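You operate a simulated robot arm through the tools that you are given. There is no shell and no other tool.

You are at the controls of a simulated robot arm. One attempt, no reset.

## Task
Grease the green and the blue bearing block with the grease pot.
Fine: pump till each pin shows green, then park the hose coupler by the pot; the lock-off switch stays off.

The check looks at the end state, three seconds after you hand in, the way a careful person would. Anything else that was tipped, shoved, dropped, spilled or broken makes it a failure.

## Robot
A 7-joint arm with a three-finger gripper, fixed in place. Base frame: the origin is on the floor under the middle of its stand, x ahead of it, y to its left, z up. Lengths are in m, angles in degrees, forces in N, time in s.
It reaches about 1.342 m from its shoulder. Its first joint turns from -166.0 to 166.0 degrees. Payload 2.69 kg.
The TCP is the grasp point between the finger pads, 0.03 m short of the fingertips. In the tool frame z runs along the fingers and y along their closing line. The gripper opens to 0.128 m; its body begins 0.117 m behind the TCP.
Orientation is told as [roll, pitch, yaw] about the base's x, y, z axes, in that order, counted from this pose: with the fingers straight down and closing along the base's y, the tool's x points along the base's -x, its y along +y and its z along -z.

## Interface
- The arm moves only by the tool nudge_tool. Its argument "rows" is a list of rows, each an object (a shift or turn left out is 0, a gripper value left out holds the last) with "dp": the shift along the tool's x, y, z in mm, a list of three; "angular": the turn, a rotation vector about the tool's x, y, z in degrees, a list of three; "gripper": the opening in per cent of the stroke, from 0 (shut) to 100 (fully open). In form: [{"dp": [x, y, z], "angular": [rx, ry, rz], "gripper": gripper}, ...]. A call has 1 to 20 rows; each row shifts and turns the commanded pose from where the row before left it, along the tool's axes as they then stand. Each row takes 0.2 s and may step no farther than 0.05 m and 8.6 degrees from the row before; otherwise, or with a gripper value out of range, the whole call is refused. Where a pose cannot be reached the arm comes as near as it can. A force on the tool above 50 N (or 10 N above the force at the start of the call, whichever is more), or a blocked arm, ends the call early, and 0.2 s more pass. The fingers move at their own pace (about 0.127 m/s each) and stop on an object; they squeeze with about 35 N. The grip force told is the motor's: it shows also when the fingers shut on nothing. Time passes only in rows, and 0.2 s behind the last, so rows that do not move let the fingers close. It gives the time, the measured TCP pose, the force on the tool (base axes), the opening and the grip force at its end, in the units of the frame above (readings bear some noise), with the torque about the TCP (base axes, N m) and any sound that the robot's microphone picked up, and new pictures: "show" is both (left out), scene, wrist or none.
- Cameras (640 x 400 px; columns grow to the right, rows downward): "scene" is fixed at [0.0509, 0.6495, 1.5305]; the picture's right is [-0.68, -0.74, 0.00], its down [-0.34, 0.31, -0.89] and it looks along [0.65, -0.60, -0.46] (base axes); focal length 375 px, centre (320, 200). "wrist" rides on the gripper at [0.058, 0.054, -0.131] in the tool frame; the picture's right is [-0.68, 0.74, 0.00], its down [-0.62, -0.57, -0.55] and it looks along [-0.40, -0.37, 0.84] (tool axes); focal length 234 px, centre (320, 200). There is no depth. A picture from a camera that has moved, and an enlarged one, comes with that camera's place and axes in the base frame and with its lens.
- move_column(by): moves the trunk up (or, below 0, down) by that many m; the arm rides with it, the base frame stays. It gives what a move gives, with no picture.
- enlarge(camera, box): a new picture of the part [left, top, right, bottom] of that camera's present view, enlarged. The clock stands still meanwhile.
- sign_off(): hands the job in; it is judged then, once.

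Nothing tells you positions but the pictures and the camera data. Unless the task says otherwise, let go and move clear before handing in.

The tools are called after "Emit:" by a JSON object that holds its "fn" and its "kwargs". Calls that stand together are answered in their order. nudge_tool: Moves the arm, as the interface text tells. Its arguments: {"type":"object","properties":{"rows":{"type":"array","items":{"type":"object","properties":{"dp":{"type":"array","items":{"type":"number"}},"angular":{"type":"array","items":{"type":"number"}},"gripper":{"type":"number"}}}},"show":{"type":"string","enum":["both","scene","wrist","none"]}},"required":["rows"]} The other tools are called the same way: move_column (by) moves the trunk up or down; enlarge (camera, box) takes an enlarged picture of a part of a camera's view; sign_off () hands the job in.

At the start:

```text
clock: 0.0
ee_pos: [0.5429, -0.18, 1.2303]
ee_rot: [0.0, 0.0, 0.0]
ft_force: [-0.1, 1.0, 0.2]
ft_torque: [-0.01, 0.02, 0.0]
finger_gap: 0.128
grasp_force: 0.0
trunk travel left (down, up): [-0.15, 0.2]
```

scene: 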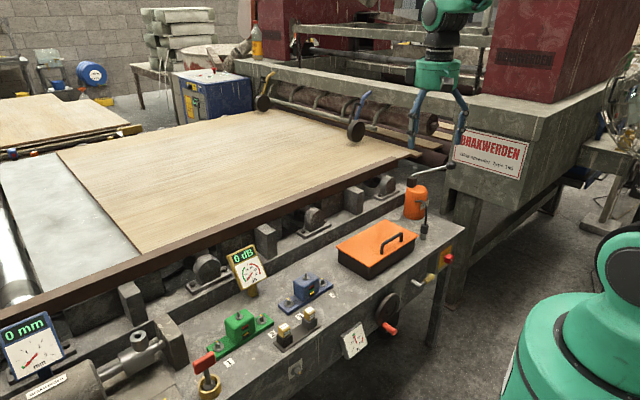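
wrist: 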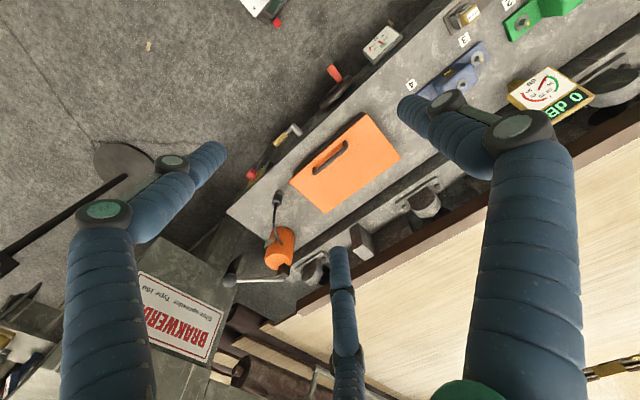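

I see a machine side rail with a green block, a blue block, an orange grease pot with a lever and hose, and an orange lidded box. First I'll enlarge the views to understand the parts before moving.

Emit:
{"fn": "enlarge", "kwargs": {"camera": "scene", "box": [360, 140, 480, 260]}}

Emit:
{"fn": "enlarge", "kwargs": {"camera": "scene", "box": [180, 230, 360, 390]}}

Emit:
{"fn": "enlarge", "kwargs": {"camera": "wrist", "box": [210, 170, 350, 310]}}

Emit:
{"fn": "enlarge", "kwargs": {"camera": "wrist", "box": [380, 0, 620, 150]}}

Emit:
{"fn": "enlarge", "kwargs": {"camera": "scene", "box": [320, 210, 480, 370]}}

```text
3.33 times, centred on (420, 200) of scene
camera zoom: at [0.0509, 0.6495, 1.5305], right [-0.68, -0.74, 0.0], down [-0.34, 0.31, -0.89], along [0.65, -0.6, -0.46], focal length 1251 px, centre (-13, 200)
```

zoom: 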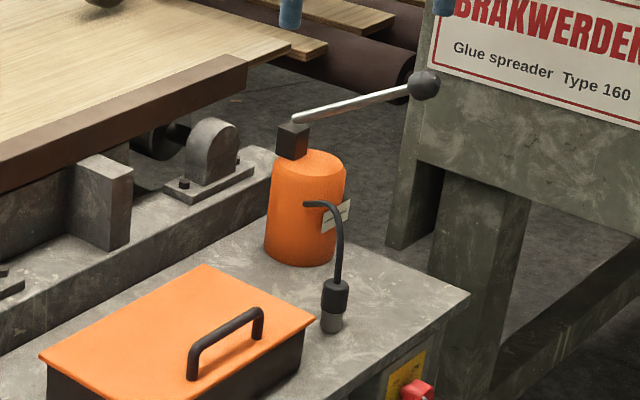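

```text
2.50 times, centred on (270, 310) of scene
camera zoom: at [0.0509, 0.6495, 1.5305], right [-0.68, -0.74, 0.0], down [-0.34, 0.31, -0.89], along [0.65, -0.6, -0.46], focal length 939 px, centre (445, -75)
```

zoom: 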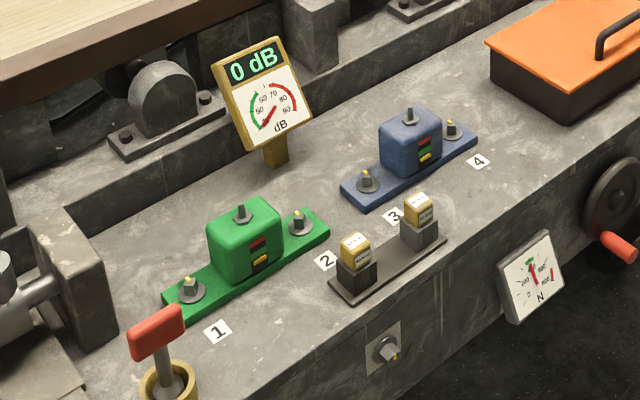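

```text
2.86 times, centred on (280, 240) of wrist
camera zoom: at [0.4851, -0.1268, 1.3609], right [0.68, 0.74, 0.0], down [0.62, -0.57, 0.55], along [0.4, -0.37, -0.84], focal length 669 px, centre (434, 86)
```

zoom: 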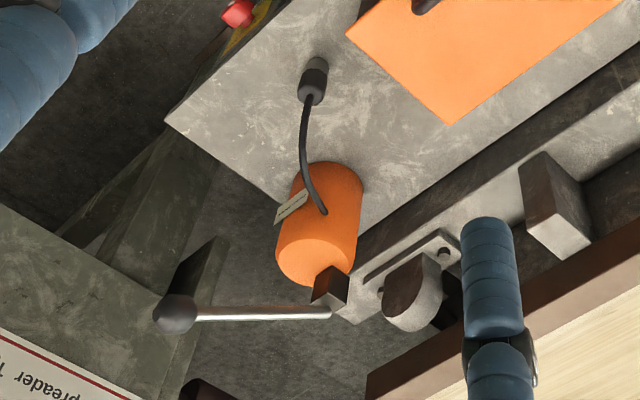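

```text
2.67 times, centred on (500, 75) of wrist
camera zoom: at [0.4851, -0.1268, 1.3609], right [0.68, 0.74, 0.0], down [0.62, -0.57, 0.55], along [0.4, -0.37, -0.84], focal length 624 px, centre (-160, 533)
```

zoom: 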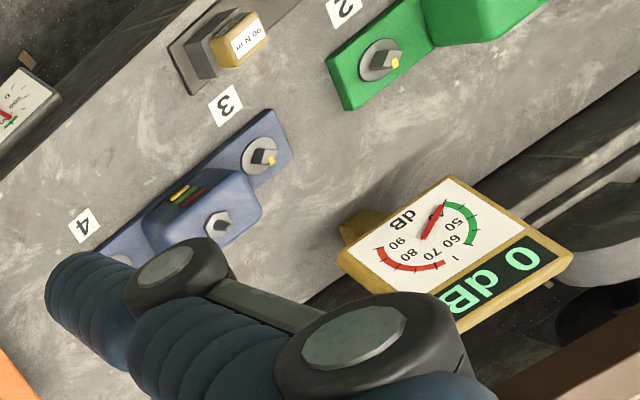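

```text
2.50 times, centred on (400, 290) of scene
camera zoom: at [0.0509, 0.6495, 1.5305], right [-0.68, -0.74, 0.0], down [-0.34, 0.31, -0.89], along [0.65, -0.6, -0.46], focal length 939 px, centre (120, -25)
```

zoom: 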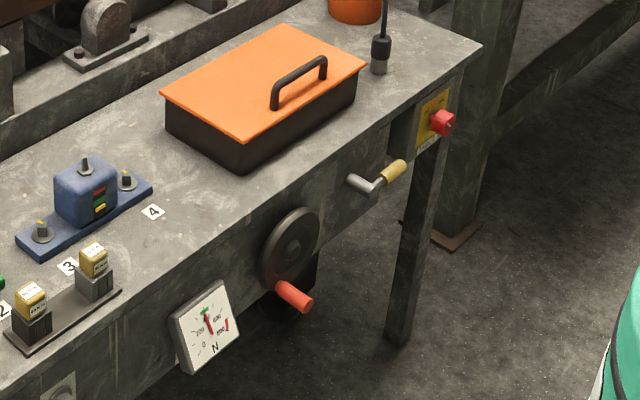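

The parts are an upright coupler at about (0.67,-0.48), the pot at about (0.80,-0.55), and its lever knob at about (0.68,-0.60,1.0). The blocks are around x 0.74. I'll zoom further in on the block indicators and the coupler.

Emit:
{"fn": "enlarge", "kwargs": {"camera": "scene", "box": [200, 295, 280, 365]}}

Emit:
{"fn": "enlarge", "kwargs": {"camera": "scene", "box": [270, 265, 340, 320]}}

Emit:
{"fn": "enlarge", "kwargs": {"camera": "scene", "box": [390, 155, 465, 245]}}

Emit:
{"fn": "enlarge", "kwargs": {"camera": "scene", "box": [415, 230, 465, 300]}}

Emit:
{"fn": "enlarge", "kwargs": {"camera": "scene", "box": [180, 340, 240, 400]}}

```text
5.71 times, centred on (240, 330) of scene
camera zoom: at [0.0509, 0.6495, 1.5305], right [-0.68, -0.74, 0.0], down [-0.34, 0.31, -0.89], along [0.65, -0.6, -0.46], focal length 2145 px, centre (777, -543)
```

zoom: 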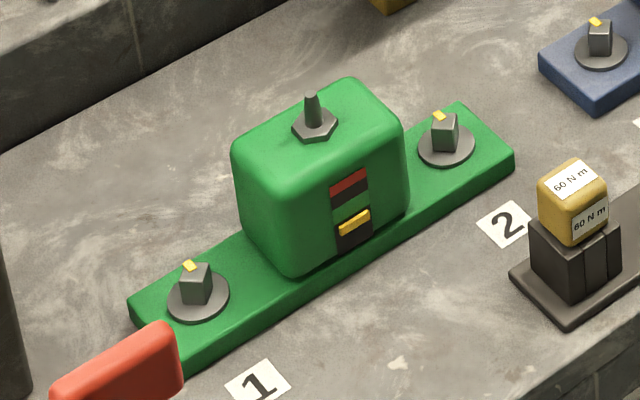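

```text
7.27 times, centred on (305, 292) of scene
camera zoom: at [0.0509, 0.6495, 1.5305], right [-0.68, -0.74, 0.0], down [-0.34, 0.31, -0.89], along [0.65, -0.6, -0.46], focal length 2730 px, centre (429, -473)
```

zoom: 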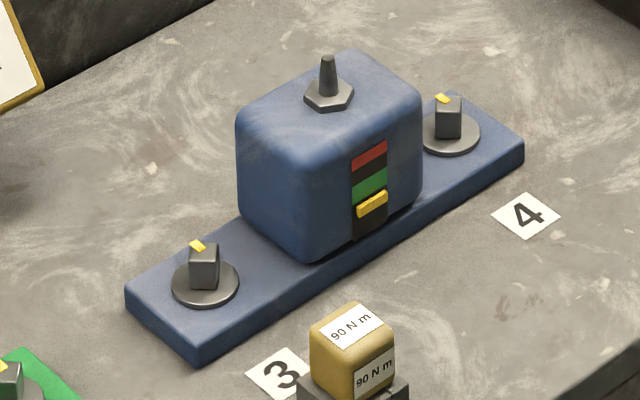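

```text
4.44 times, centred on (428, 200) of scene
camera zoom: at [0.0509, 0.6495, 1.5305], right [-0.68, -0.74, 0.0], down [-0.34, 0.31, -0.89], along [0.65, -0.6, -0.46], focal length 1669 px, centre (-158, 200)
```

zoom: 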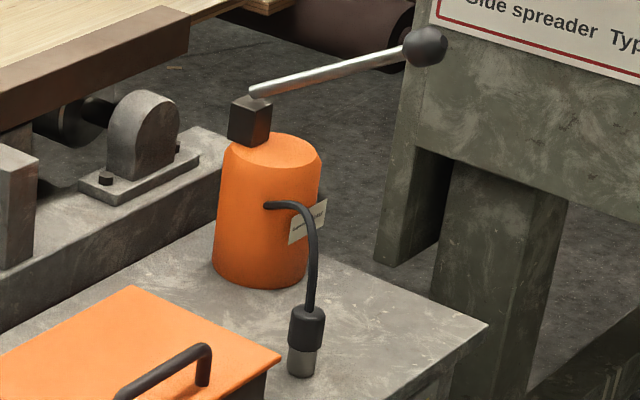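

```text
5.71 times, centred on (440, 265) of scene
camera zoom: at [0.0509, 0.6495, 1.5305], right [-0.68, -0.74, 0.0], down [-0.34, 0.31, -0.89], along [0.65, -0.6, -0.46], focal length 2145 px, centre (-366, -171)
```

zoom: 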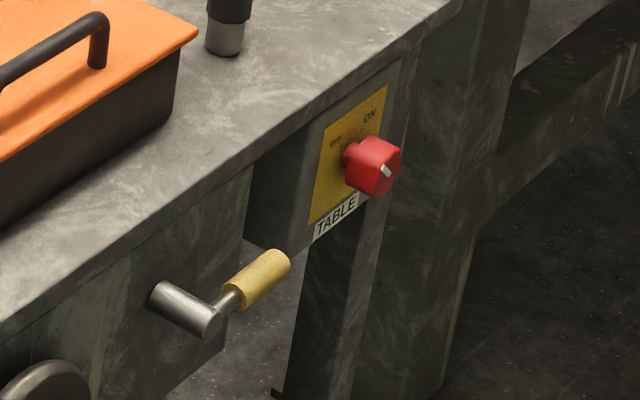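

```text
6.67 times, centred on (210, 370) of scene
camera zoom: at [0.0509, 0.6495, 1.5305], right [-0.68, -0.74, 0.0], down [-0.34, 0.31, -0.89], along [0.65, -0.6, -0.46], focal length 2503 px, centre (1053, -933)
```

zoom: 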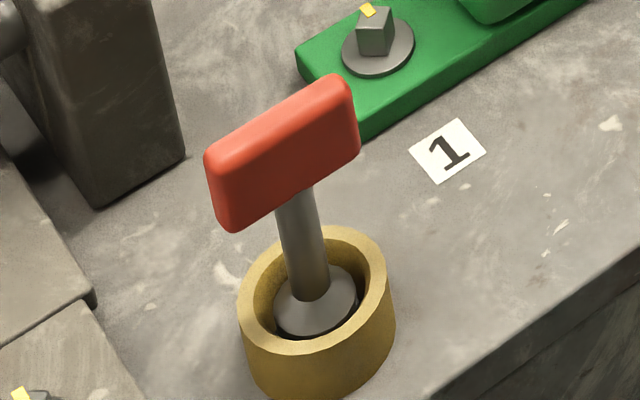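

The indicator pins (yellow) sit just below the green bands on both blocks. I'll move above the coupler, staying higher than the lever knob, and look from there.

Emit:
{"fn": "nudge_tool", "kwargs": {"rows": [{"dp": [-16.4, -37, 16]}, {"dp": [-16.4, -37, 16]}, {"dp": [-16.4, -37, 16]}, {"dp": [-16.4, -37, 16]}, {"dp": [-16.4, -37, 16]}, {"dp": [-16.4, -37, 16]}, {"dp": [-16.4, -37, 16]}, {"dp": [-16.4, -37, 16]}, {}]}}

```text
clock: 2.0
ee_pos: [0.6746, -0.478, 1.1007]
ee_rot: [0.0, 0.0, 0.1]
ft_force: [-0.5, -1.9, -1.0]
ft_torque: [0.06, 0.03, -0.02]
finger_gap: 0.1279
grasp_force: 0.0
trunk travel left (down, up): [-0.15, 0.2]
camera wrist: at [0.6163, -0.425, 1.2317], right [0.68, 0.74, 0.0], down [0.62, -0.57, 0.55], along [0.4, -0.37, -0.84], focal length 234 px, centre (320, 200)
```

scene: 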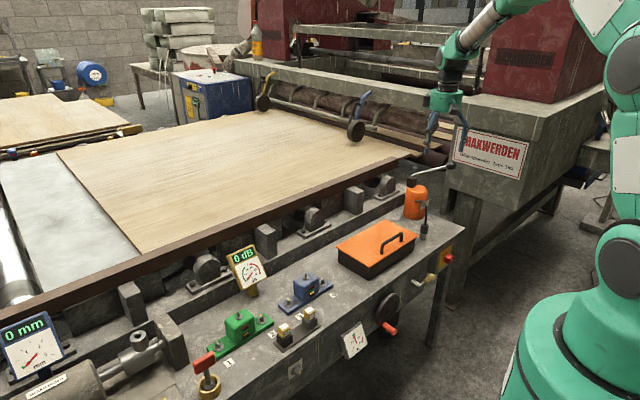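
wrist: 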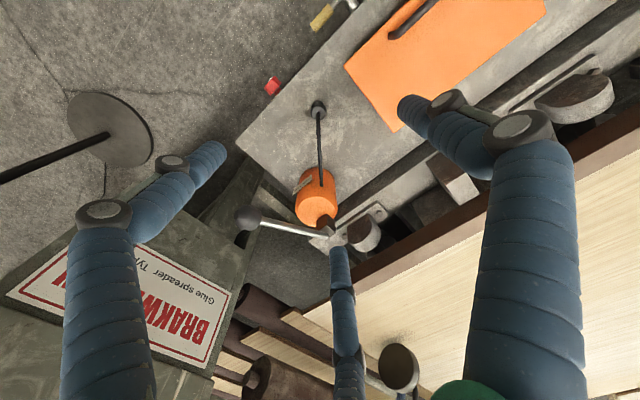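

The hand now hovers above the coupler. I'll zoom in on the coupler, hose and pot from here to triangulate.

Emit:
{"fn": "enlarge", "kwargs": {"camera": "wrist", "box": [230, 80, 370, 260]}}

Emit:
{"fn": "enlarge", "kwargs": {"camera": "scene", "box": [380, 60, 500, 250]}}

```text
2.22 times, centred on (300, 170) of wrist
camera zoom: at [0.6163, -0.425, 1.2317], right [0.68, 0.74, 0.0], down [0.62, -0.57, 0.55], along [0.4, -0.37, -0.84], focal length 520 px, centre (364, 267)
```

zoom: 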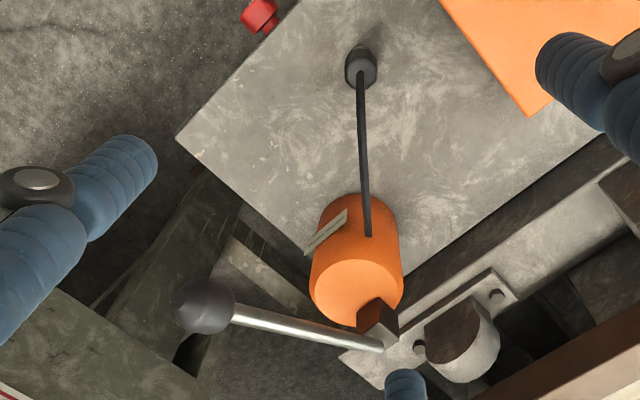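

```text
2.11 times, centred on (440, 155) of scene
camera zoom: at [0.0509, 0.6495, 1.5305], right [-0.68, -0.74, 0.0], down [-0.34, 0.31, -0.89], along [0.65, -0.6, -0.46], focal length 790 px, centre (67, 295)
```

zoom: 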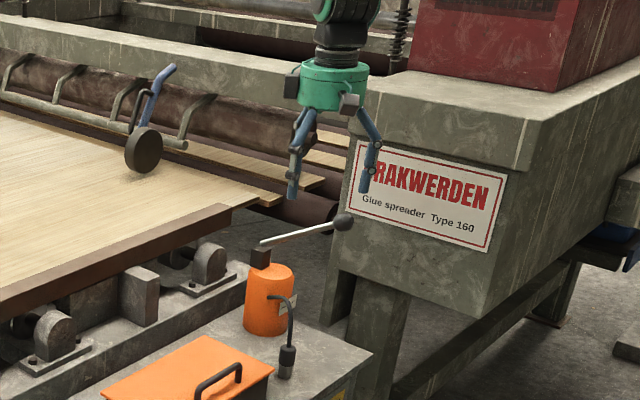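

The coupler base reads about (0.685,-0.487,0.72). I'll yaw the hand by -60° so that a gap between fingers faces the hose and pot, which also gives a second viewpoint.

Emit:
{"fn": "nudge_tool", "kwargs": {"rows": [{"angular": [0, 0, 7.5], "gripper": 60}, {"angular": [0, 0, 7.5]}, {"angular": [0, 0, 7.5]}, {"angular": [0, 0, 7.5]}, {"angular": [0, 0, 7.5]}, {"angular": [0, 0, 7.5]}, {"angular": [0, 0, 7.5]}, {"angular": [0, 0, 7.5]}, {}, {}]}}

Emit:
{"fn": "enlarge", "kwargs": {"camera": "wrist", "box": [200, 60, 400, 260]}}

```text
clock: 4.2
ee_pos: [0.675, -0.4765, 1.1023]
ee_rot: [0.0, 0.0, -60.0]
ft_force: [0.1, -0.3, -0.7]
ft_torque: [0.02, 0.01, -0.02]
finger_gap: 0.0768
grasp_force: 0.0
trunk travel left (down, up): [-0.15, 0.2]
camera wrist: at [0.6925, -0.3985, 1.233], right [0.98, -0.22, 0.0], down [-0.18, -0.82, 0.55], along [-0.12, -0.54, -0.84], focal length 234 px, centre (320, 200)
```

scene: 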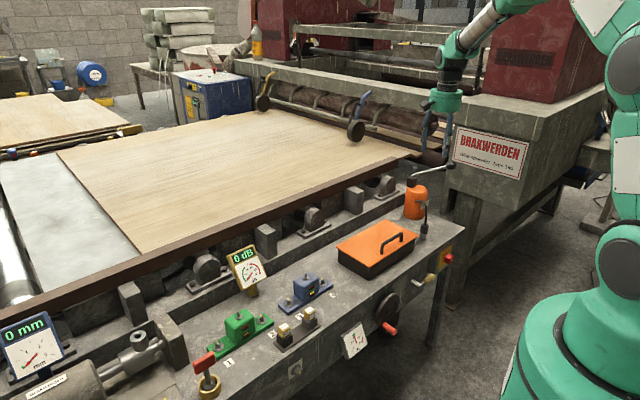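
wrist: 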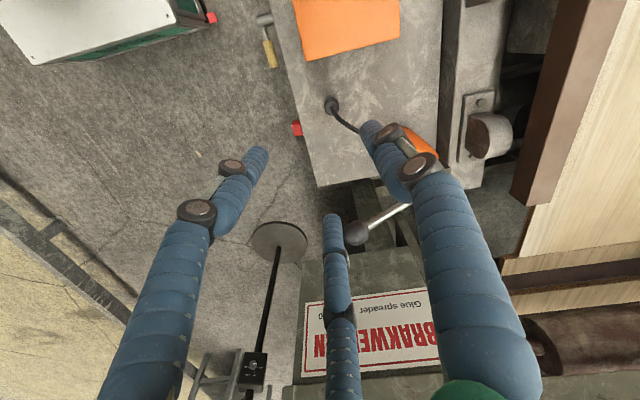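

```text
2.00 times, centred on (300, 160) of wrist
camera zoom: at [0.6925, -0.3985, 1.233], right [0.98, -0.22, 0.0], down [-0.18, -0.82, 0.55], along [-0.12, -0.54, -0.84], focal length 468 px, centre (360, 280)
```

zoom: 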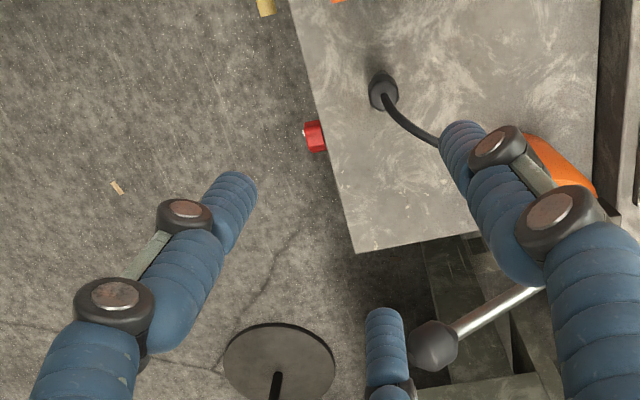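

The hand is yawed -60°. I want to check how wide the gripper body and knuckles are compared with the lever knob before going down.

Emit:
{"fn": "enlarge", "kwargs": {"camera": "scene", "box": [400, 50, 500, 250]}}

Emit:
{"fn": "enlarge", "kwargs": {"camera": "scene", "box": [405, 70, 485, 150]}}

```text
2.00 times, centred on (450, 150) of scene
camera zoom: at [0.0509, 0.6495, 1.5305], right [-0.68, -0.74, 0.0], down [-0.34, 0.31, -0.89], along [0.65, -0.6, -0.46], focal length 751 px, centre (60, 300)
```

zoom: 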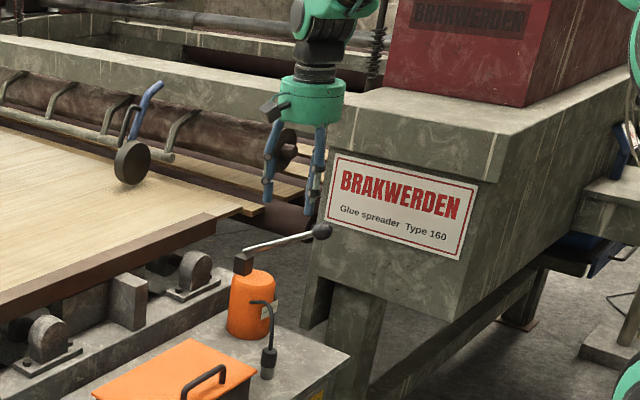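

```text
5.00 times, centred on (445, 110) of scene
camera zoom: at [0.0509, 0.6495, 1.5305], right [-0.68, -0.74, 0.0], down [-0.34, 0.31, -0.89], along [0.65, -0.6, -0.46], focal length 1877 px, centre (-305, 650)
```

zoom: 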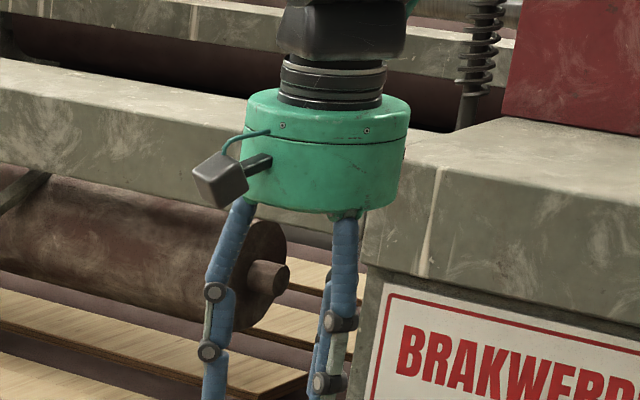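

The gripper body is about 62 mm in radius, so it clears the knob. I'll centre over the coupler's refined position (about 0.692,-0.496) and come down to z 0.95 for another look.

Emit:
{"fn": "nudge_tool", "kwargs": {"rows": [{"dp": [-12.7, 2.5, 0]}, {"dp": [-12.7, 2.5, 20]}, {"dp": [0, 0, 45]}, {"dp": [0, 0, 45]}, {"dp": [0, 0, 40]}, {}]}}

Emit:
{"fn": "enlarge", "kwargs": {"camera": "wrist", "box": [220, 60, 420, 260]}}

Emit:
{"fn": "enlarge", "kwargs": {"camera": "scene", "box": [390, 100, 490, 260]}}

```text
clock: 5.6
ee_pos: [0.693, -0.4941, 0.9493]
ee_rot: [0.0, 0.0, -60.0]
ft_force: [0.1, -1.0, -2.1]
ft_torque: [0.0, 0.02, 0.02]
finger_gap: 0.0769
grasp_force: 0.0
trunk travel left (down, up): [-0.15, 0.2]
camera wrist: at [0.7102, -0.417, 1.0793], right [0.98, -0.22, 0.0], down [-0.18, -0.82, 0.55], along [-0.12, -0.54, -0.84], focal length 234 px, centre (320, 200)
```

scene: 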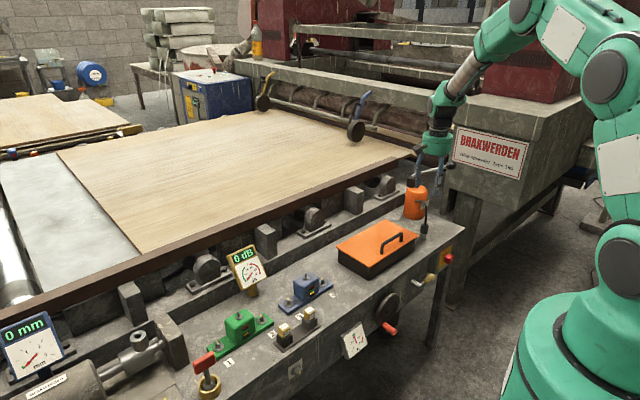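
wrist: 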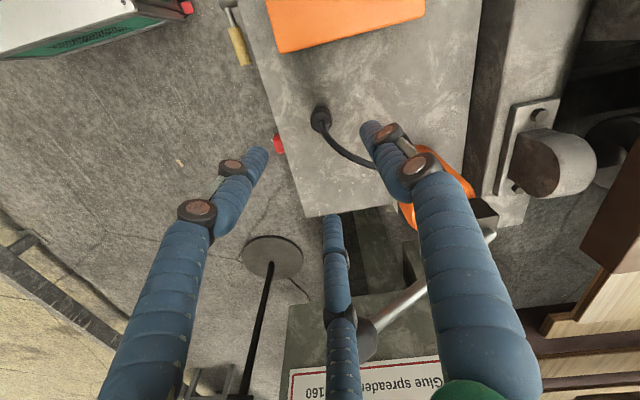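

```text
2.00 times, centred on (320, 160) of wrist
camera zoom: at [0.7102, -0.417, 1.0793], right [0.98, -0.22, 0.0], down [-0.18, -0.82, 0.55], along [-0.12, -0.54, -0.84], focal length 468 px, centre (320, 280)
```

zoom: 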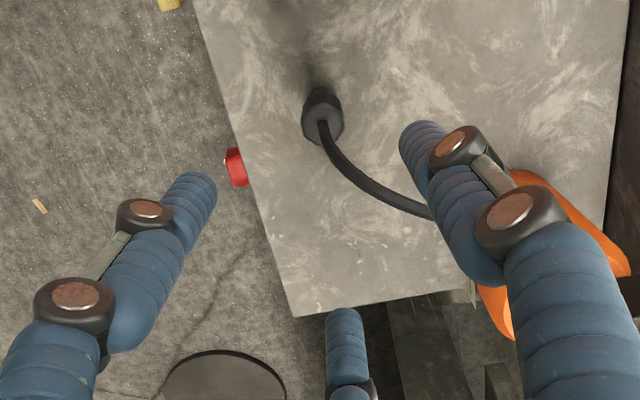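

```text
2.50 times, centred on (440, 180) of scene
camera zoom: at [0.0509, 0.6495, 1.5305], right [-0.68, -0.74, 0.0], down [-0.34, 0.31, -0.89], along [0.65, -0.6, -0.46], focal length 939 px, centre (20, 250)
```

zoom: 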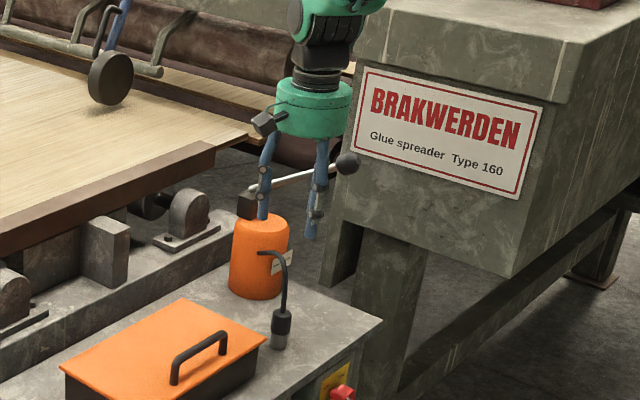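

The hand is well centred over the coupler, whose top is at about z 0.77 and table at about z 0.71. I'll go down in two stages, checking the hose clearance.

Emit:
{"fn": "nudge_tool", "kwargs": {"rows": [{"dp": [-2.2, -1.3, 30]}, {"dp": [0, 0, 30]}, {"dp": [0, 0, 30]}, {"dp": [0, 0, 30]}, {}]}}

Emit:
{"fn": "enlarge", "kwargs": {"camera": "wrist", "box": [220, 60, 420, 260]}}

Emit:
{"fn": "enlarge", "kwargs": {"camera": "scene", "box": [390, 120, 470, 250]}}

```text
clock: 6.8
ee_pos: [0.6923, -0.4994, 0.8294]
ee_rot: [0.0, 0.0, -59.9]
ft_force: [0.0, 0.8, -0.5]
ft_torque: [-0.04, 0.02, 0.0]
finger_gap: 0.0767
grasp_force: 0.1
trunk travel left (down, up): [-0.15, 0.2]
camera wrist: at [0.7099, -0.4208, 0.9602], right [0.98, -0.22, 0.0], down [-0.18, -0.82, 0.55], along [-0.12, -0.54, -0.84], focal length 234 px, centre (320, 200)
```

scene: 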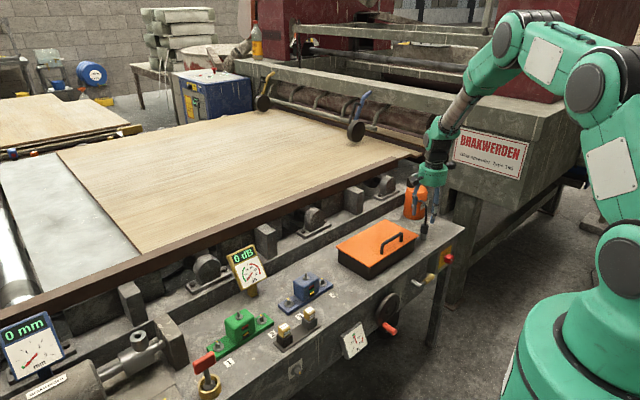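
wrist: 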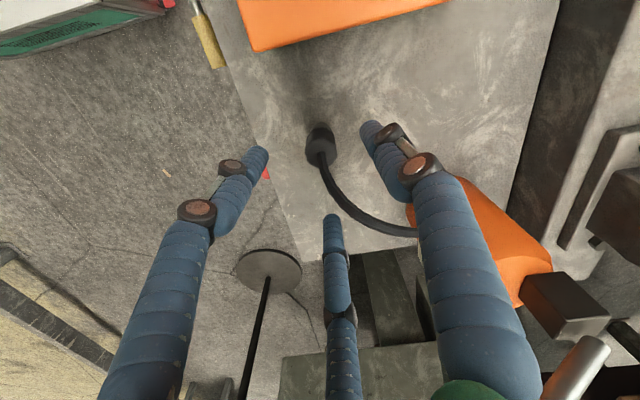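

```text
2.00 times, centred on (320, 160) of wrist
camera zoom: at [0.7099, -0.4208, 0.9602], right [0.98, -0.22, 0.0], down [-0.18, -0.82, 0.55], along [-0.12, -0.54, -0.84], focal length 468 px, centre (320, 280)
```

zoom: 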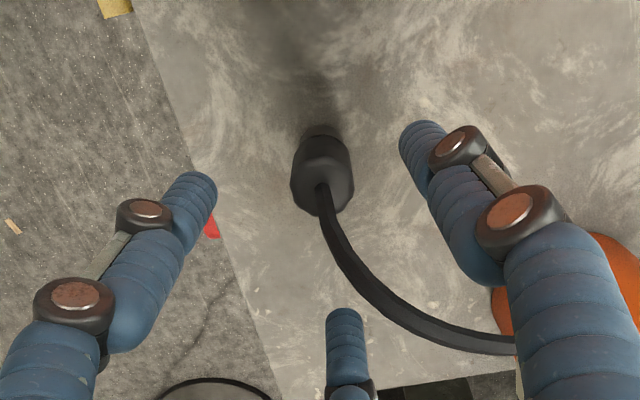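

```text
3.08 times, centred on (430, 185) of scene
camera zoom: at [0.0509, 0.6495, 1.5305], right [-0.68, -0.74, 0.0], down [-0.34, 0.31, -0.89], along [0.65, -0.6, -0.46], focal length 1155 px, centre (-18, 246)
```

zoom: 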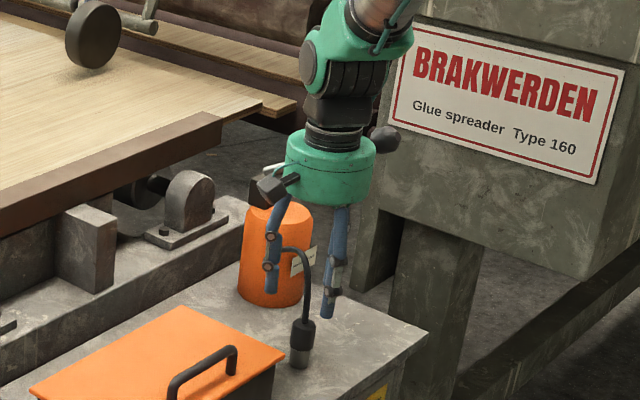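

The axis lines up with the coupler's hose entry. I'll descend the last 74 mm slowly.

Emit:
{"fn": "nudge_tool", "kwargs": {"rows": [{"dp": [0, 0, 20]}, {"dp": [0, 0, 20]}, {"dp": [0, 0, 20]}, {"dp": [0, 0, 14]}, {}]}}

Emit:
{"fn": "enlarge", "kwargs": {"camera": "wrist", "box": [220, 60, 420, 260]}}

Emit:
{"fn": "enlarge", "kwargs": {"camera": "scene", "box": [390, 140, 470, 250]}}

```text
clock: 8.0
ee_pos: [0.6941, -0.4996, 0.7586]
ee_rot: [0.0, 0.0, -59.9]
ft_force: [0.5, 0.5, -0.3]
ft_torque: [0.04, 0.04, 0.01]
finger_gap: 0.0768
grasp_force: 0.0
trunk travel left (down, up): [-0.15, 0.2]
camera wrist: at [0.7099, -0.4221, 0.8893], right [0.98, -0.22, 0.0], down [-0.18, -0.82, 0.55], along [-0.12, -0.54, -0.84], focal length 234 px, centre (320, 200)
```

scene: 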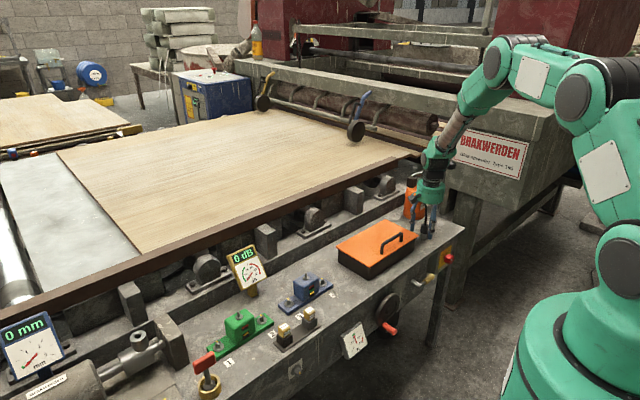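
wrist: 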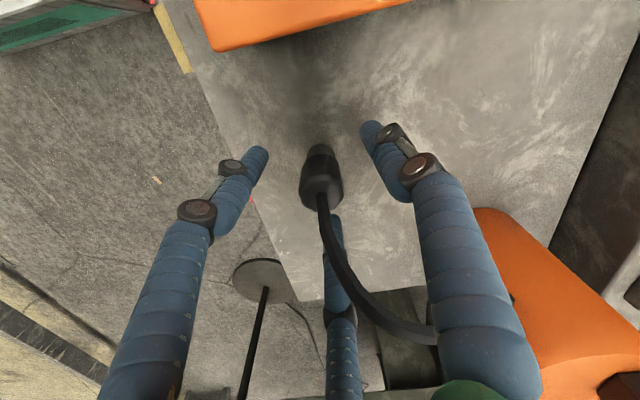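

```text
2.00 times, centred on (320, 160) of wrist
camera zoom: at [0.7099, -0.4221, 0.8893], right [0.98, -0.22, 0.0], down [-0.18, -0.82, 0.55], along [-0.12, -0.54, -0.84], focal length 468 px, centre (320, 280)
```

zoom: 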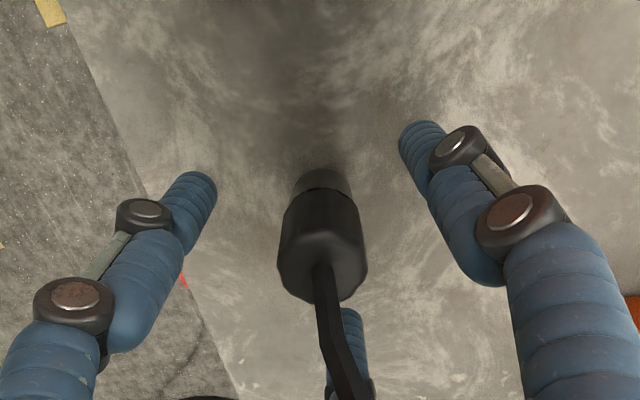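

```text
3.64 times, centred on (430, 195) of scene
camera zoom: at [0.0509, 0.6495, 1.5305], right [-0.68, -0.74, 0.0], down [-0.34, 0.31, -0.89], along [0.65, -0.6, -0.46], focal length 1365 px, centre (-80, 218)
```

zoom: 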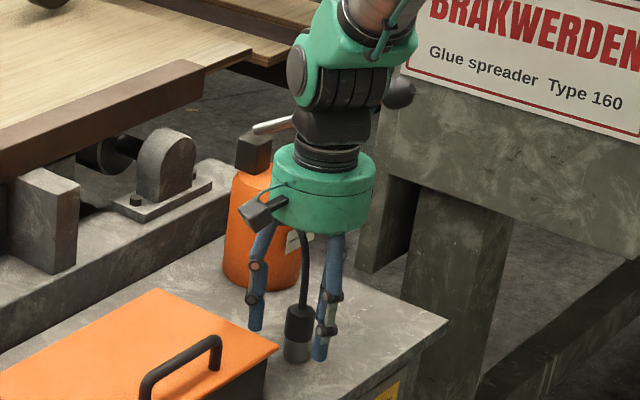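

The coupler stands between the three fingers with the hose passing through a gap. I'll lower 4 mm and close on it.

Emit:
{"fn": "nudge_tool", "kwargs": {"rows": [{"dp": [0, 0, 4]}, {"gripper": 30}, {"gripper": 0}, {}, {}, {}]}}

Emit:
{"fn": "enlarge", "kwargs": {"camera": "wrist", "box": [220, 60, 420, 260]}}

Emit:
{"fn": "enlarge", "kwargs": {"camera": "scene", "box": [390, 140, 470, 250]}}

```text
clock: 9.4
ee_pos: [0.6929, -0.4988, 0.7543]
ee_rot: [0.1, 0.0, -59.8]
ft_force: [-0.3, -0.6, 1.6]
ft_torque: [0.0, 0.02, 0.01]
finger_gap: 0.0287
grasp_force: 34.6
trunk travel left (down, up): [-0.15, 0.2]
camera wrist: at [0.7102, -0.4216, 0.8854], right [0.98, -0.22, 0.0], down [-0.18, -0.82, 0.55], along [-0.12, -0.54, -0.84], focal length 234 px, centre (320, 200)
```

scene: 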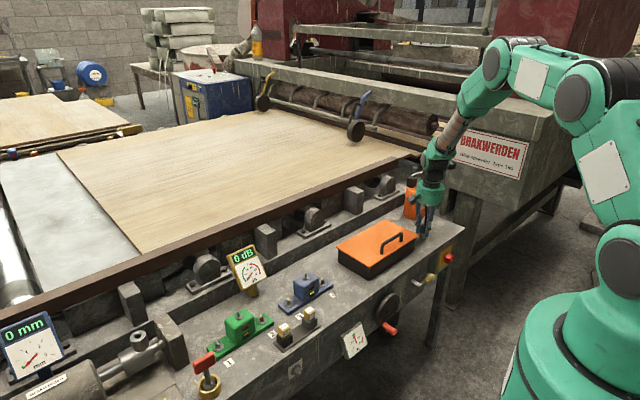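
wrist: 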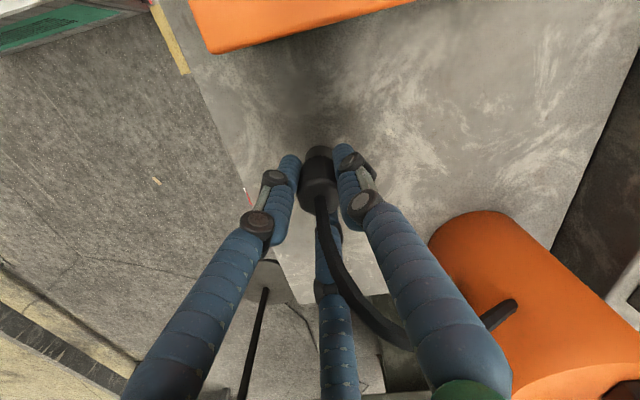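

```text
2.00 times, centred on (320, 160) of wrist
camera zoom: at [0.7102, -0.4216, 0.8854], right [0.98, -0.22, 0.0], down [-0.18, -0.82, 0.55], along [-0.12, -0.54, -0.84], focal length 468 px, centre (320, 280)
```

zoom: 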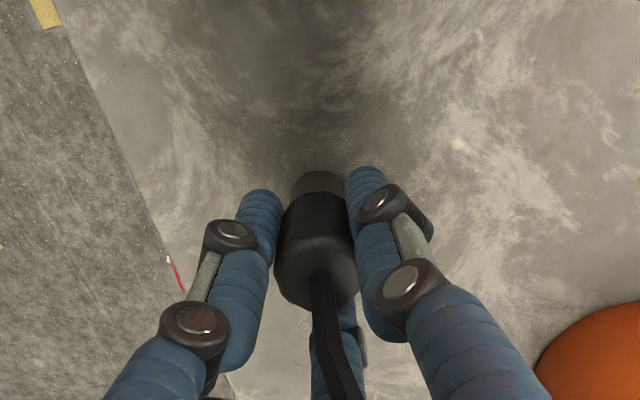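

```text
3.64 times, centred on (430, 195) of scene
camera zoom: at [0.0509, 0.6495, 1.5305], right [-0.68, -0.74, 0.0], down [-0.34, 0.31, -0.89], along [0.65, -0.6, -0.46], focal length 1365 px, centre (-80, 218)
```

zoom: 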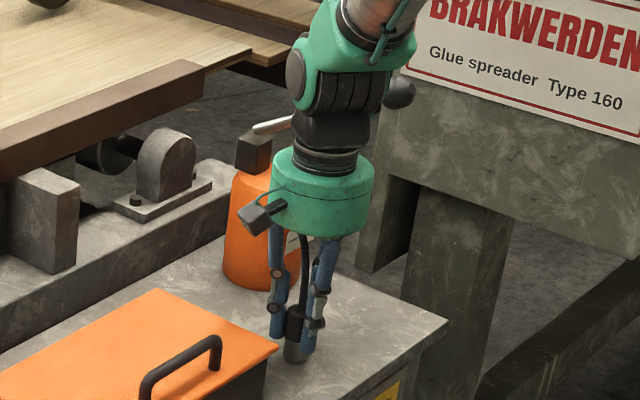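

The coupler is gripped (gap 28.7 mm, 34.6 N). I'll note this parked pose for later (0.693,-0.499,0.754), then lift it straight up and check the hose and the forces.

Emit:
{"fn": "nudge_tool", "kwargs": {"rows": [{"dp": [0, 0, -10]}, {"dp": [0, 0, -20]}, {"dp": [0, 0, -30]}, {"dp": [17, 10, -40]}, {}]}}

Emit:
{"fn": "enlarge", "kwargs": {"camera": "scene", "box": [370, 120, 490, 260]}}

```text
clock: 10.6
ee_pos: [0.6889, -0.4816, 0.8552]
ee_rot: [0.0, 0.1, -60.0]
ft_force: [0.7, 0.3, -0.1]
ft_torque: [-0.02, -0.04, -0.02]
finger_gap: 0.0287
grasp_force: 34.7
trunk travel left (down, up): [-0.15, 0.2]
camera wrist: at [0.7069, -0.4044, 0.9861], right [0.98, -0.22, 0.0], down [-0.18, -0.82, 0.55], along [-0.12, -0.54, -0.84], focal length 234 px, centre (320, 200)
```

scene: 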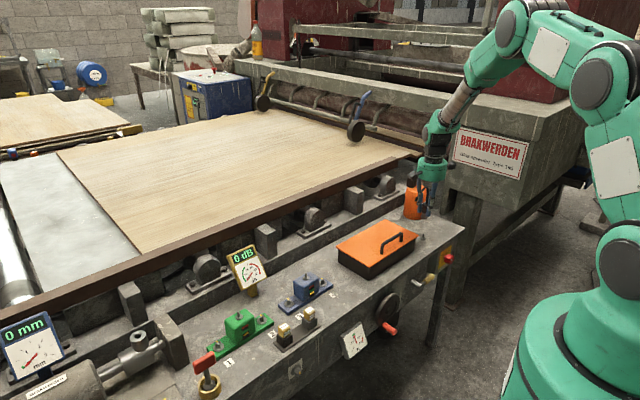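
wrist: 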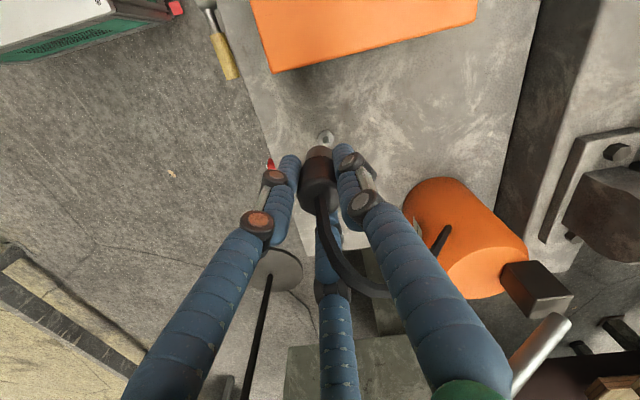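

```text
2.86 times, centred on (430, 190) of scene
camera zoom: at [0.0509, 0.6495, 1.5305], right [-0.68, -0.74, 0.0], down [-0.34, 0.31, -0.89], along [0.65, -0.6, -0.46], focal length 1073 px, centre (6, 229)
```

zoom: 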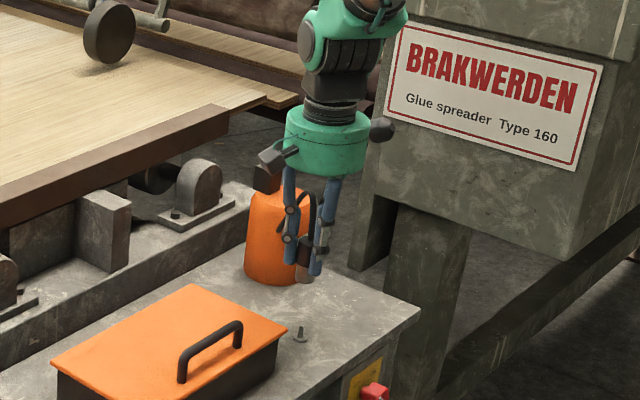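

The parking spot is a peg on the table, and the coupler slid off it easily. I'll raise it well above the lid box and start carrying it toward the green block, checking the hose tension midway.

Emit:
{"fn": "nudge_tool", "kwargs": {"rows": [{"dp": [0, 0, -40]}, {"dp": [0, 0, -40]}, {"dp": [0, 0, -40]}, {"dp": [0, 0, -40]}, {"dp": [35.7, 24.8, 0]}, {"dp": [35.7, 24.8, 0]}, {"dp": [35.7, 24.8, 0]}, {"dp": [35.7, 24.8, 0]}, {"dp": [35.7, 24.8, 0]}, {"dp": [35.7, 24.8, 0]}, {"dp": [35.7, 24.8, 0]}, {"dp": [35.7, 24.8, 0]}, {}]}}

Emit:
{"fn": "enlarge", "kwargs": {"camera": "scene", "box": [300, 80, 480, 270]}}

```text
clock: 13.4
ee_pos: [0.7195, -0.131, 1.0155]
ee_rot: [0.1, 0.0, -60.0]
ft_force: [0.0, 0.7, -1.5]
ft_torque: [-0.06, -0.02, -0.05]
finger_gap: 0.0286
grasp_force: 35.9
trunk travel left (down, up): [-0.15, 0.2]
camera wrist: at [0.7376, -0.054, 1.1463], right [0.98, -0.22, 0.0], down [-0.18, -0.82, 0.55], along [-0.12, -0.54, -0.84], focal length 234 px, centre (320, 200)
```

scene: 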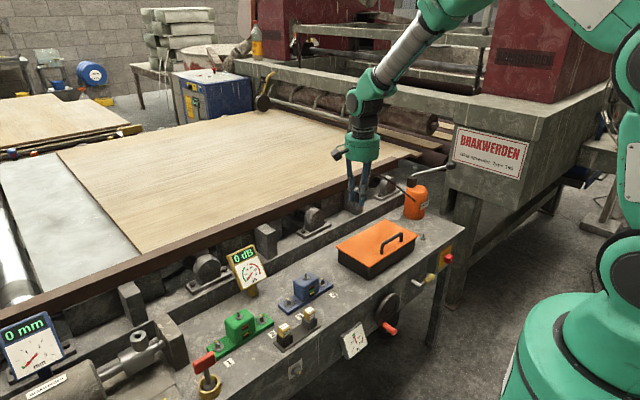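
wrist: 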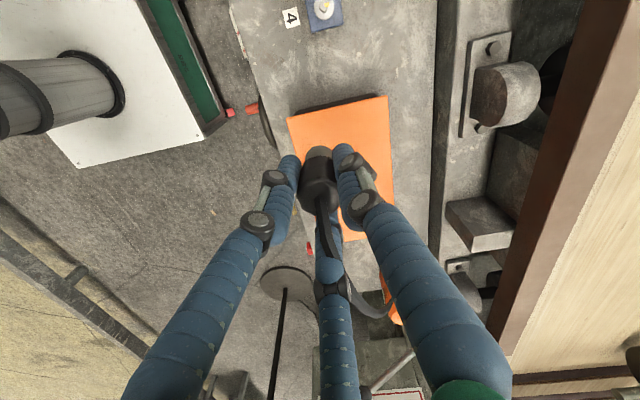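

```text
2.11 times, centred on (390, 175) of scene
camera zoom: at [0.0509, 0.6495, 1.5305], right [-0.68, -0.74, 0.0], down [-0.34, 0.31, -0.89], along [0.65, -0.6, -0.46], focal length 790 px, centre (173, 253)
```

zoom: 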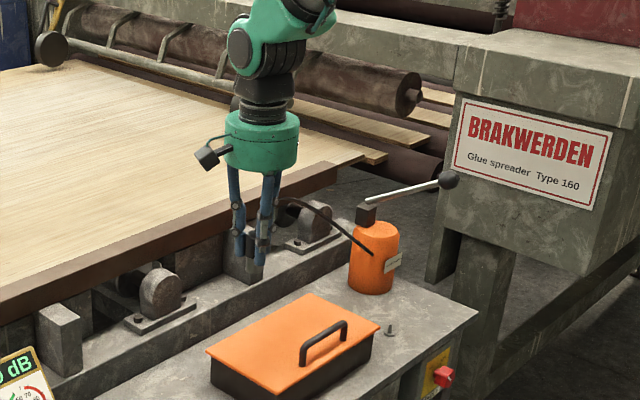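

The hose follows freely with no tension. I'll continue on to hover above the green block.

Emit:
{"fn": "nudge_tool", "kwargs": {"rows": [{"dp": [35.7, 24.8, 0]}, {"dp": [35.7, 24.8, 0]}, {"dp": [35.7, 24.8, 0]}, {"dp": [35.7, 24.8, 0]}, {"dp": [35.7, 24.8, 0]}, {"dp": [35.7, 24.8, 0]}, {"dp": [35.7, 24.8, 0]}, {"dp": [35.7, 24.8, 0]}, {"dp": [35.7, 24.8, 0]}, {"dp": [35.7, 24.8, 0]}, {}]}}

Emit:
{"fn": "enlarge", "kwargs": {"camera": "wrist", "box": [220, 40, 420, 240]}}

Emit:
{"fn": "enlarge", "kwargs": {"camera": "scene", "box": [180, 180, 400, 380]}}

```text
clock: 15.8
ee_pos: [0.7601, 0.3032, 1.0149]
ee_rot: [0.0, -0.1, -59.9]
ft_force: [-0.7, 0.4, -0.7]
ft_torque: [-0.07, -0.01, -0.01]
finger_gap: 0.0285
grasp_force: 35.3
trunk travel left (down, up): [-0.15, 0.2]
camera wrist: at [0.777, 0.3807, 1.1453], right [0.98, -0.22, 0.0], down [-0.18, -0.82, 0.55], along [-0.12, -0.54, -0.84], focal length 234 px, centre (320, 200)
```

scene: 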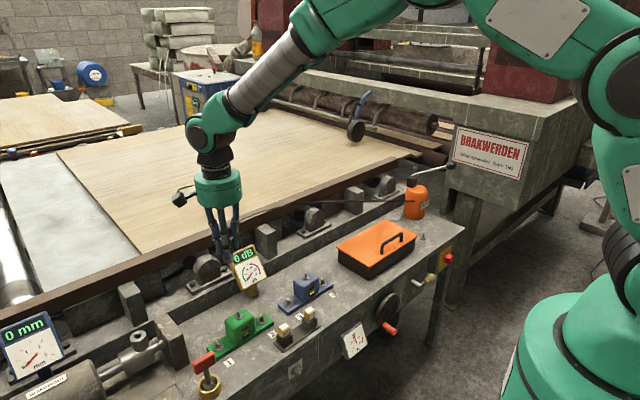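
wrist: 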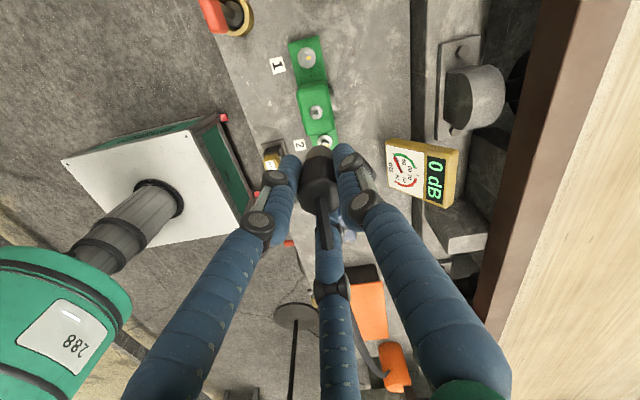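

```text
2.00 times, centred on (320, 140) of wrist
camera zoom: at [0.777, 0.3807, 1.1453], right [0.98, -0.22, 0.0], down [-0.18, -0.82, 0.55], along [-0.12, -0.54, -0.84], focal length 468 px, centre (320, 320)
```

zoom: 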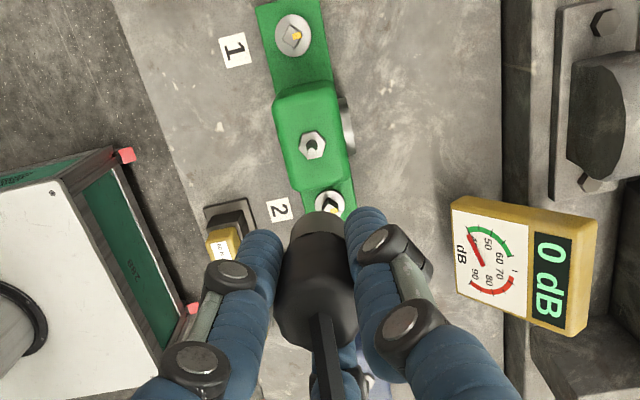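

```text
2.00 times, centred on (290, 280) of scene
camera zoom: at [0.0509, 0.6495, 1.5305], right [-0.68, -0.74, 0.0], down [-0.34, 0.31, -0.89], along [0.65, -0.6, -0.46], focal length 751 px, centre (380, 40)
```

zoom: 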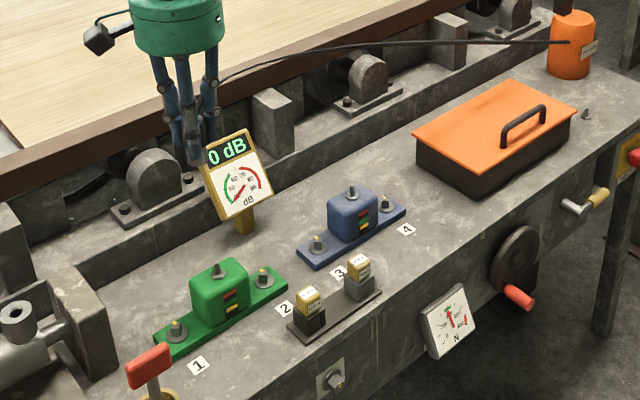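

The green nipple lies about 5.7 mm off the tool axis. I'll correct that and come down to z 0.90 (coupler bottom at about 0.856) for another alignment check.

Emit:
{"fn": "nudge_tool", "kwargs": {"rows": [{"dp": [3.8, -4.2, 15]}, {"dp": [0, 0, 30]}, {"dp": [0, 0, 30]}, {"dp": [0, 0, 30]}, {"dp": [0, 0, 10]}, {}, {}]}}

Emit:
{"fn": "enlarge", "kwargs": {"camera": "wrist", "box": [250, 90, 390, 230]}}

Emit:
{"fn": "enlarge", "kwargs": {"camera": "scene", "box": [180, 240, 300, 360]}}

```text
clock: 17.4
ee_pos: [0.7527, 0.3039, 0.9005]
ee_rot: [0.1, 0.0, -59.9]
ft_force: [-0.9, -0.5, -0.8]
ft_torque: [-0.03, -0.01, -0.04]
finger_gap: 0.0284
grasp_force: 34.7
trunk travel left (down, up): [-0.15, 0.2]
camera wrist: at [0.7697, 0.3809, 1.0309], right [0.98, -0.22, 0.0], down [-0.18, -0.82, 0.55], along [-0.12, -0.54, -0.84], focal length 234 px, centre (320, 200)
```

scene: 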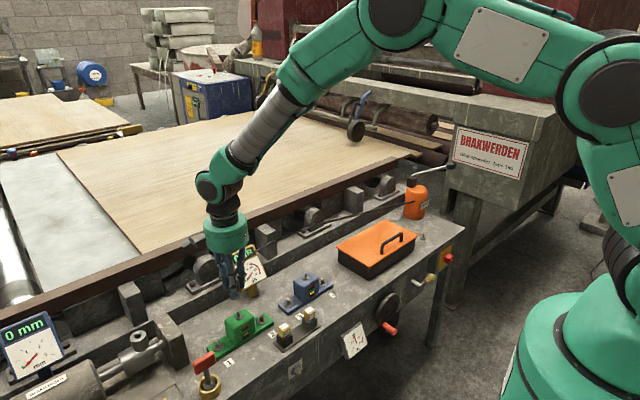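
wrist: 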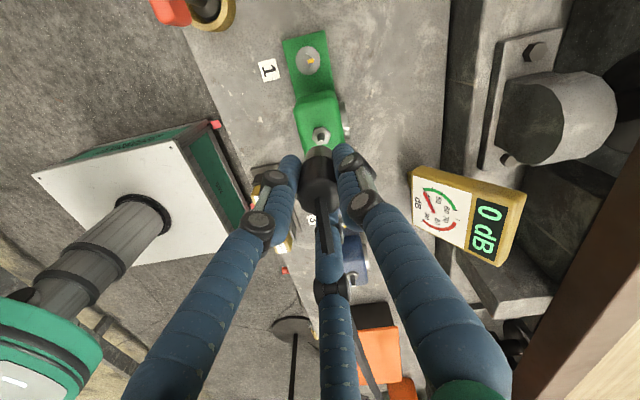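

```text
2.86 times, centred on (320, 160) of wrist
camera zoom: at [0.7697, 0.3809, 1.0309], right [0.98, -0.22, 0.0], down [-0.18, -0.82, 0.55], along [-0.12, -0.54, -0.84], focal length 669 px, centre (320, 314)
```

zoom: 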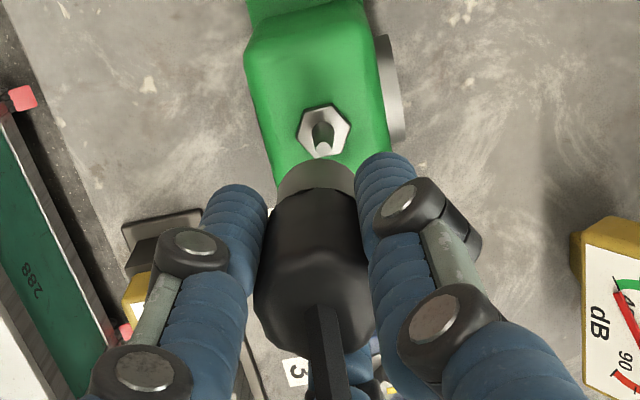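

```text
3.33 times, centred on (240, 300) of scene
camera zoom: at [0.0509, 0.6495, 1.5305], right [-0.68, -0.74, 0.0], down [-0.34, 0.31, -0.89], along [0.65, -0.6, -0.46], focal length 1251 px, centre (587, -133)
```

zoom: 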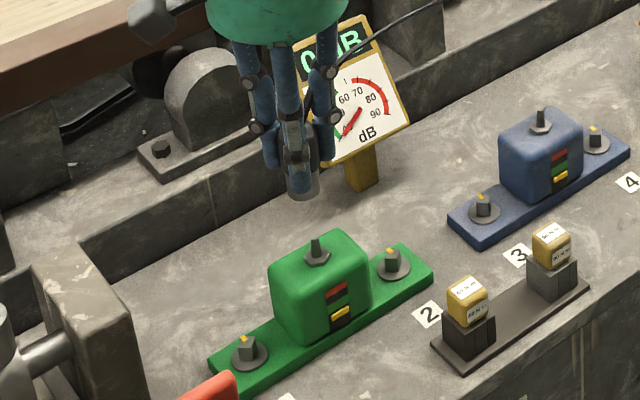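

The alignment is within about 3 mm. I'll correct slightly and bring the coupler bottom to about 8 mm above the nipple tip for a last check.

Emit:
{"fn": "nudge_tool", "kwargs": {"rows": [{"dp": [-2.6, 1.5, 18]}, {"dp": [0, 0, 18]}, {}, {}]}}

Emit:
{"fn": "enlarge", "kwargs": {"camera": "wrist", "box": [250, 90, 390, 230]}}

Emit:
{"fn": "enlarge", "kwargs": {"camera": "scene", "box": [200, 250, 290, 350]}}

```text
clock: 18.4
ee_pos: [0.7545, 0.3017, 0.8646]
ee_rot: [0.0, -0.1, -60.0]
ft_force: [1.0, 0.6, -0.7]
ft_torque: [0.02, -0.02, -0.01]
finger_gap: 0.0286
grasp_force: 34.7
trunk travel left (down, up): [-0.15, 0.2]
camera wrist: at [0.772, 0.379, 0.9952], right [0.98, -0.22, 0.0], down [-0.18, -0.82, 0.55], along [-0.12, -0.54, -0.84], focal length 234 px, centre (320, 200)
```

scene: 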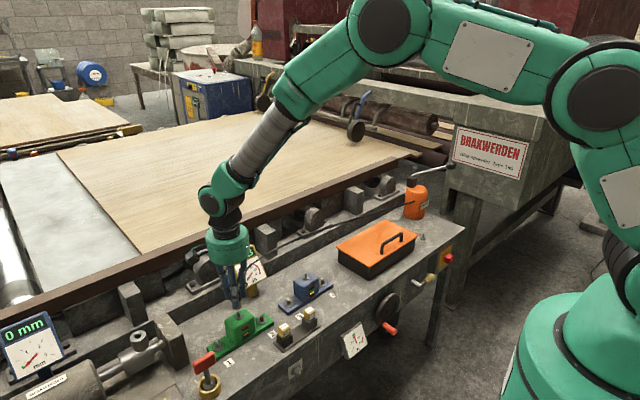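
wrist: 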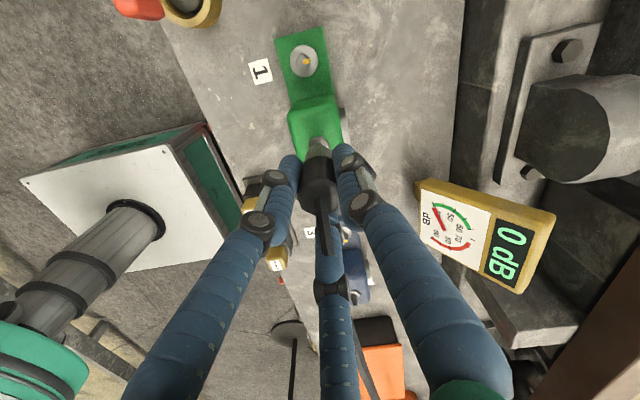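

```text
2.86 times, centred on (320, 160) of wrist
camera zoom: at [0.772, 0.379, 0.9952], right [0.98, -0.22, 0.0], down [-0.18, -0.82, 0.55], along [-0.12, -0.54, -0.84], focal length 669 px, centre (320, 314)
```

zoom: 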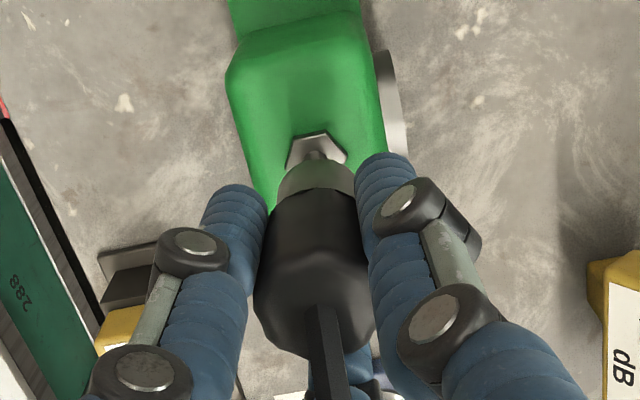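

```text
4.00 times, centred on (245, 300) of scene
camera zoom: at [0.0509, 0.6495, 1.5305], right [-0.68, -0.74, 0.0], down [-0.34, 0.31, -0.89], along [0.65, -0.6, -0.46], focal length 1502 px, centre (620, -200)
```

zoom: 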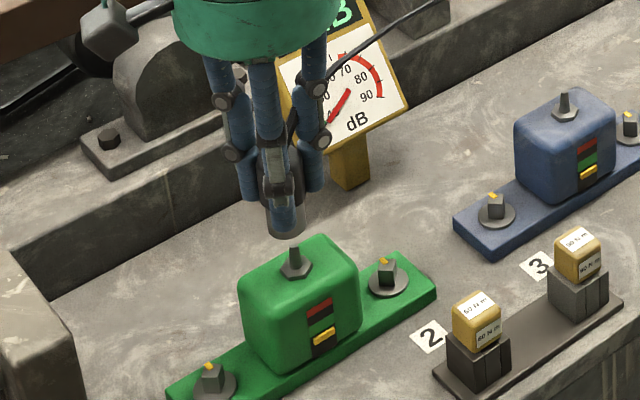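

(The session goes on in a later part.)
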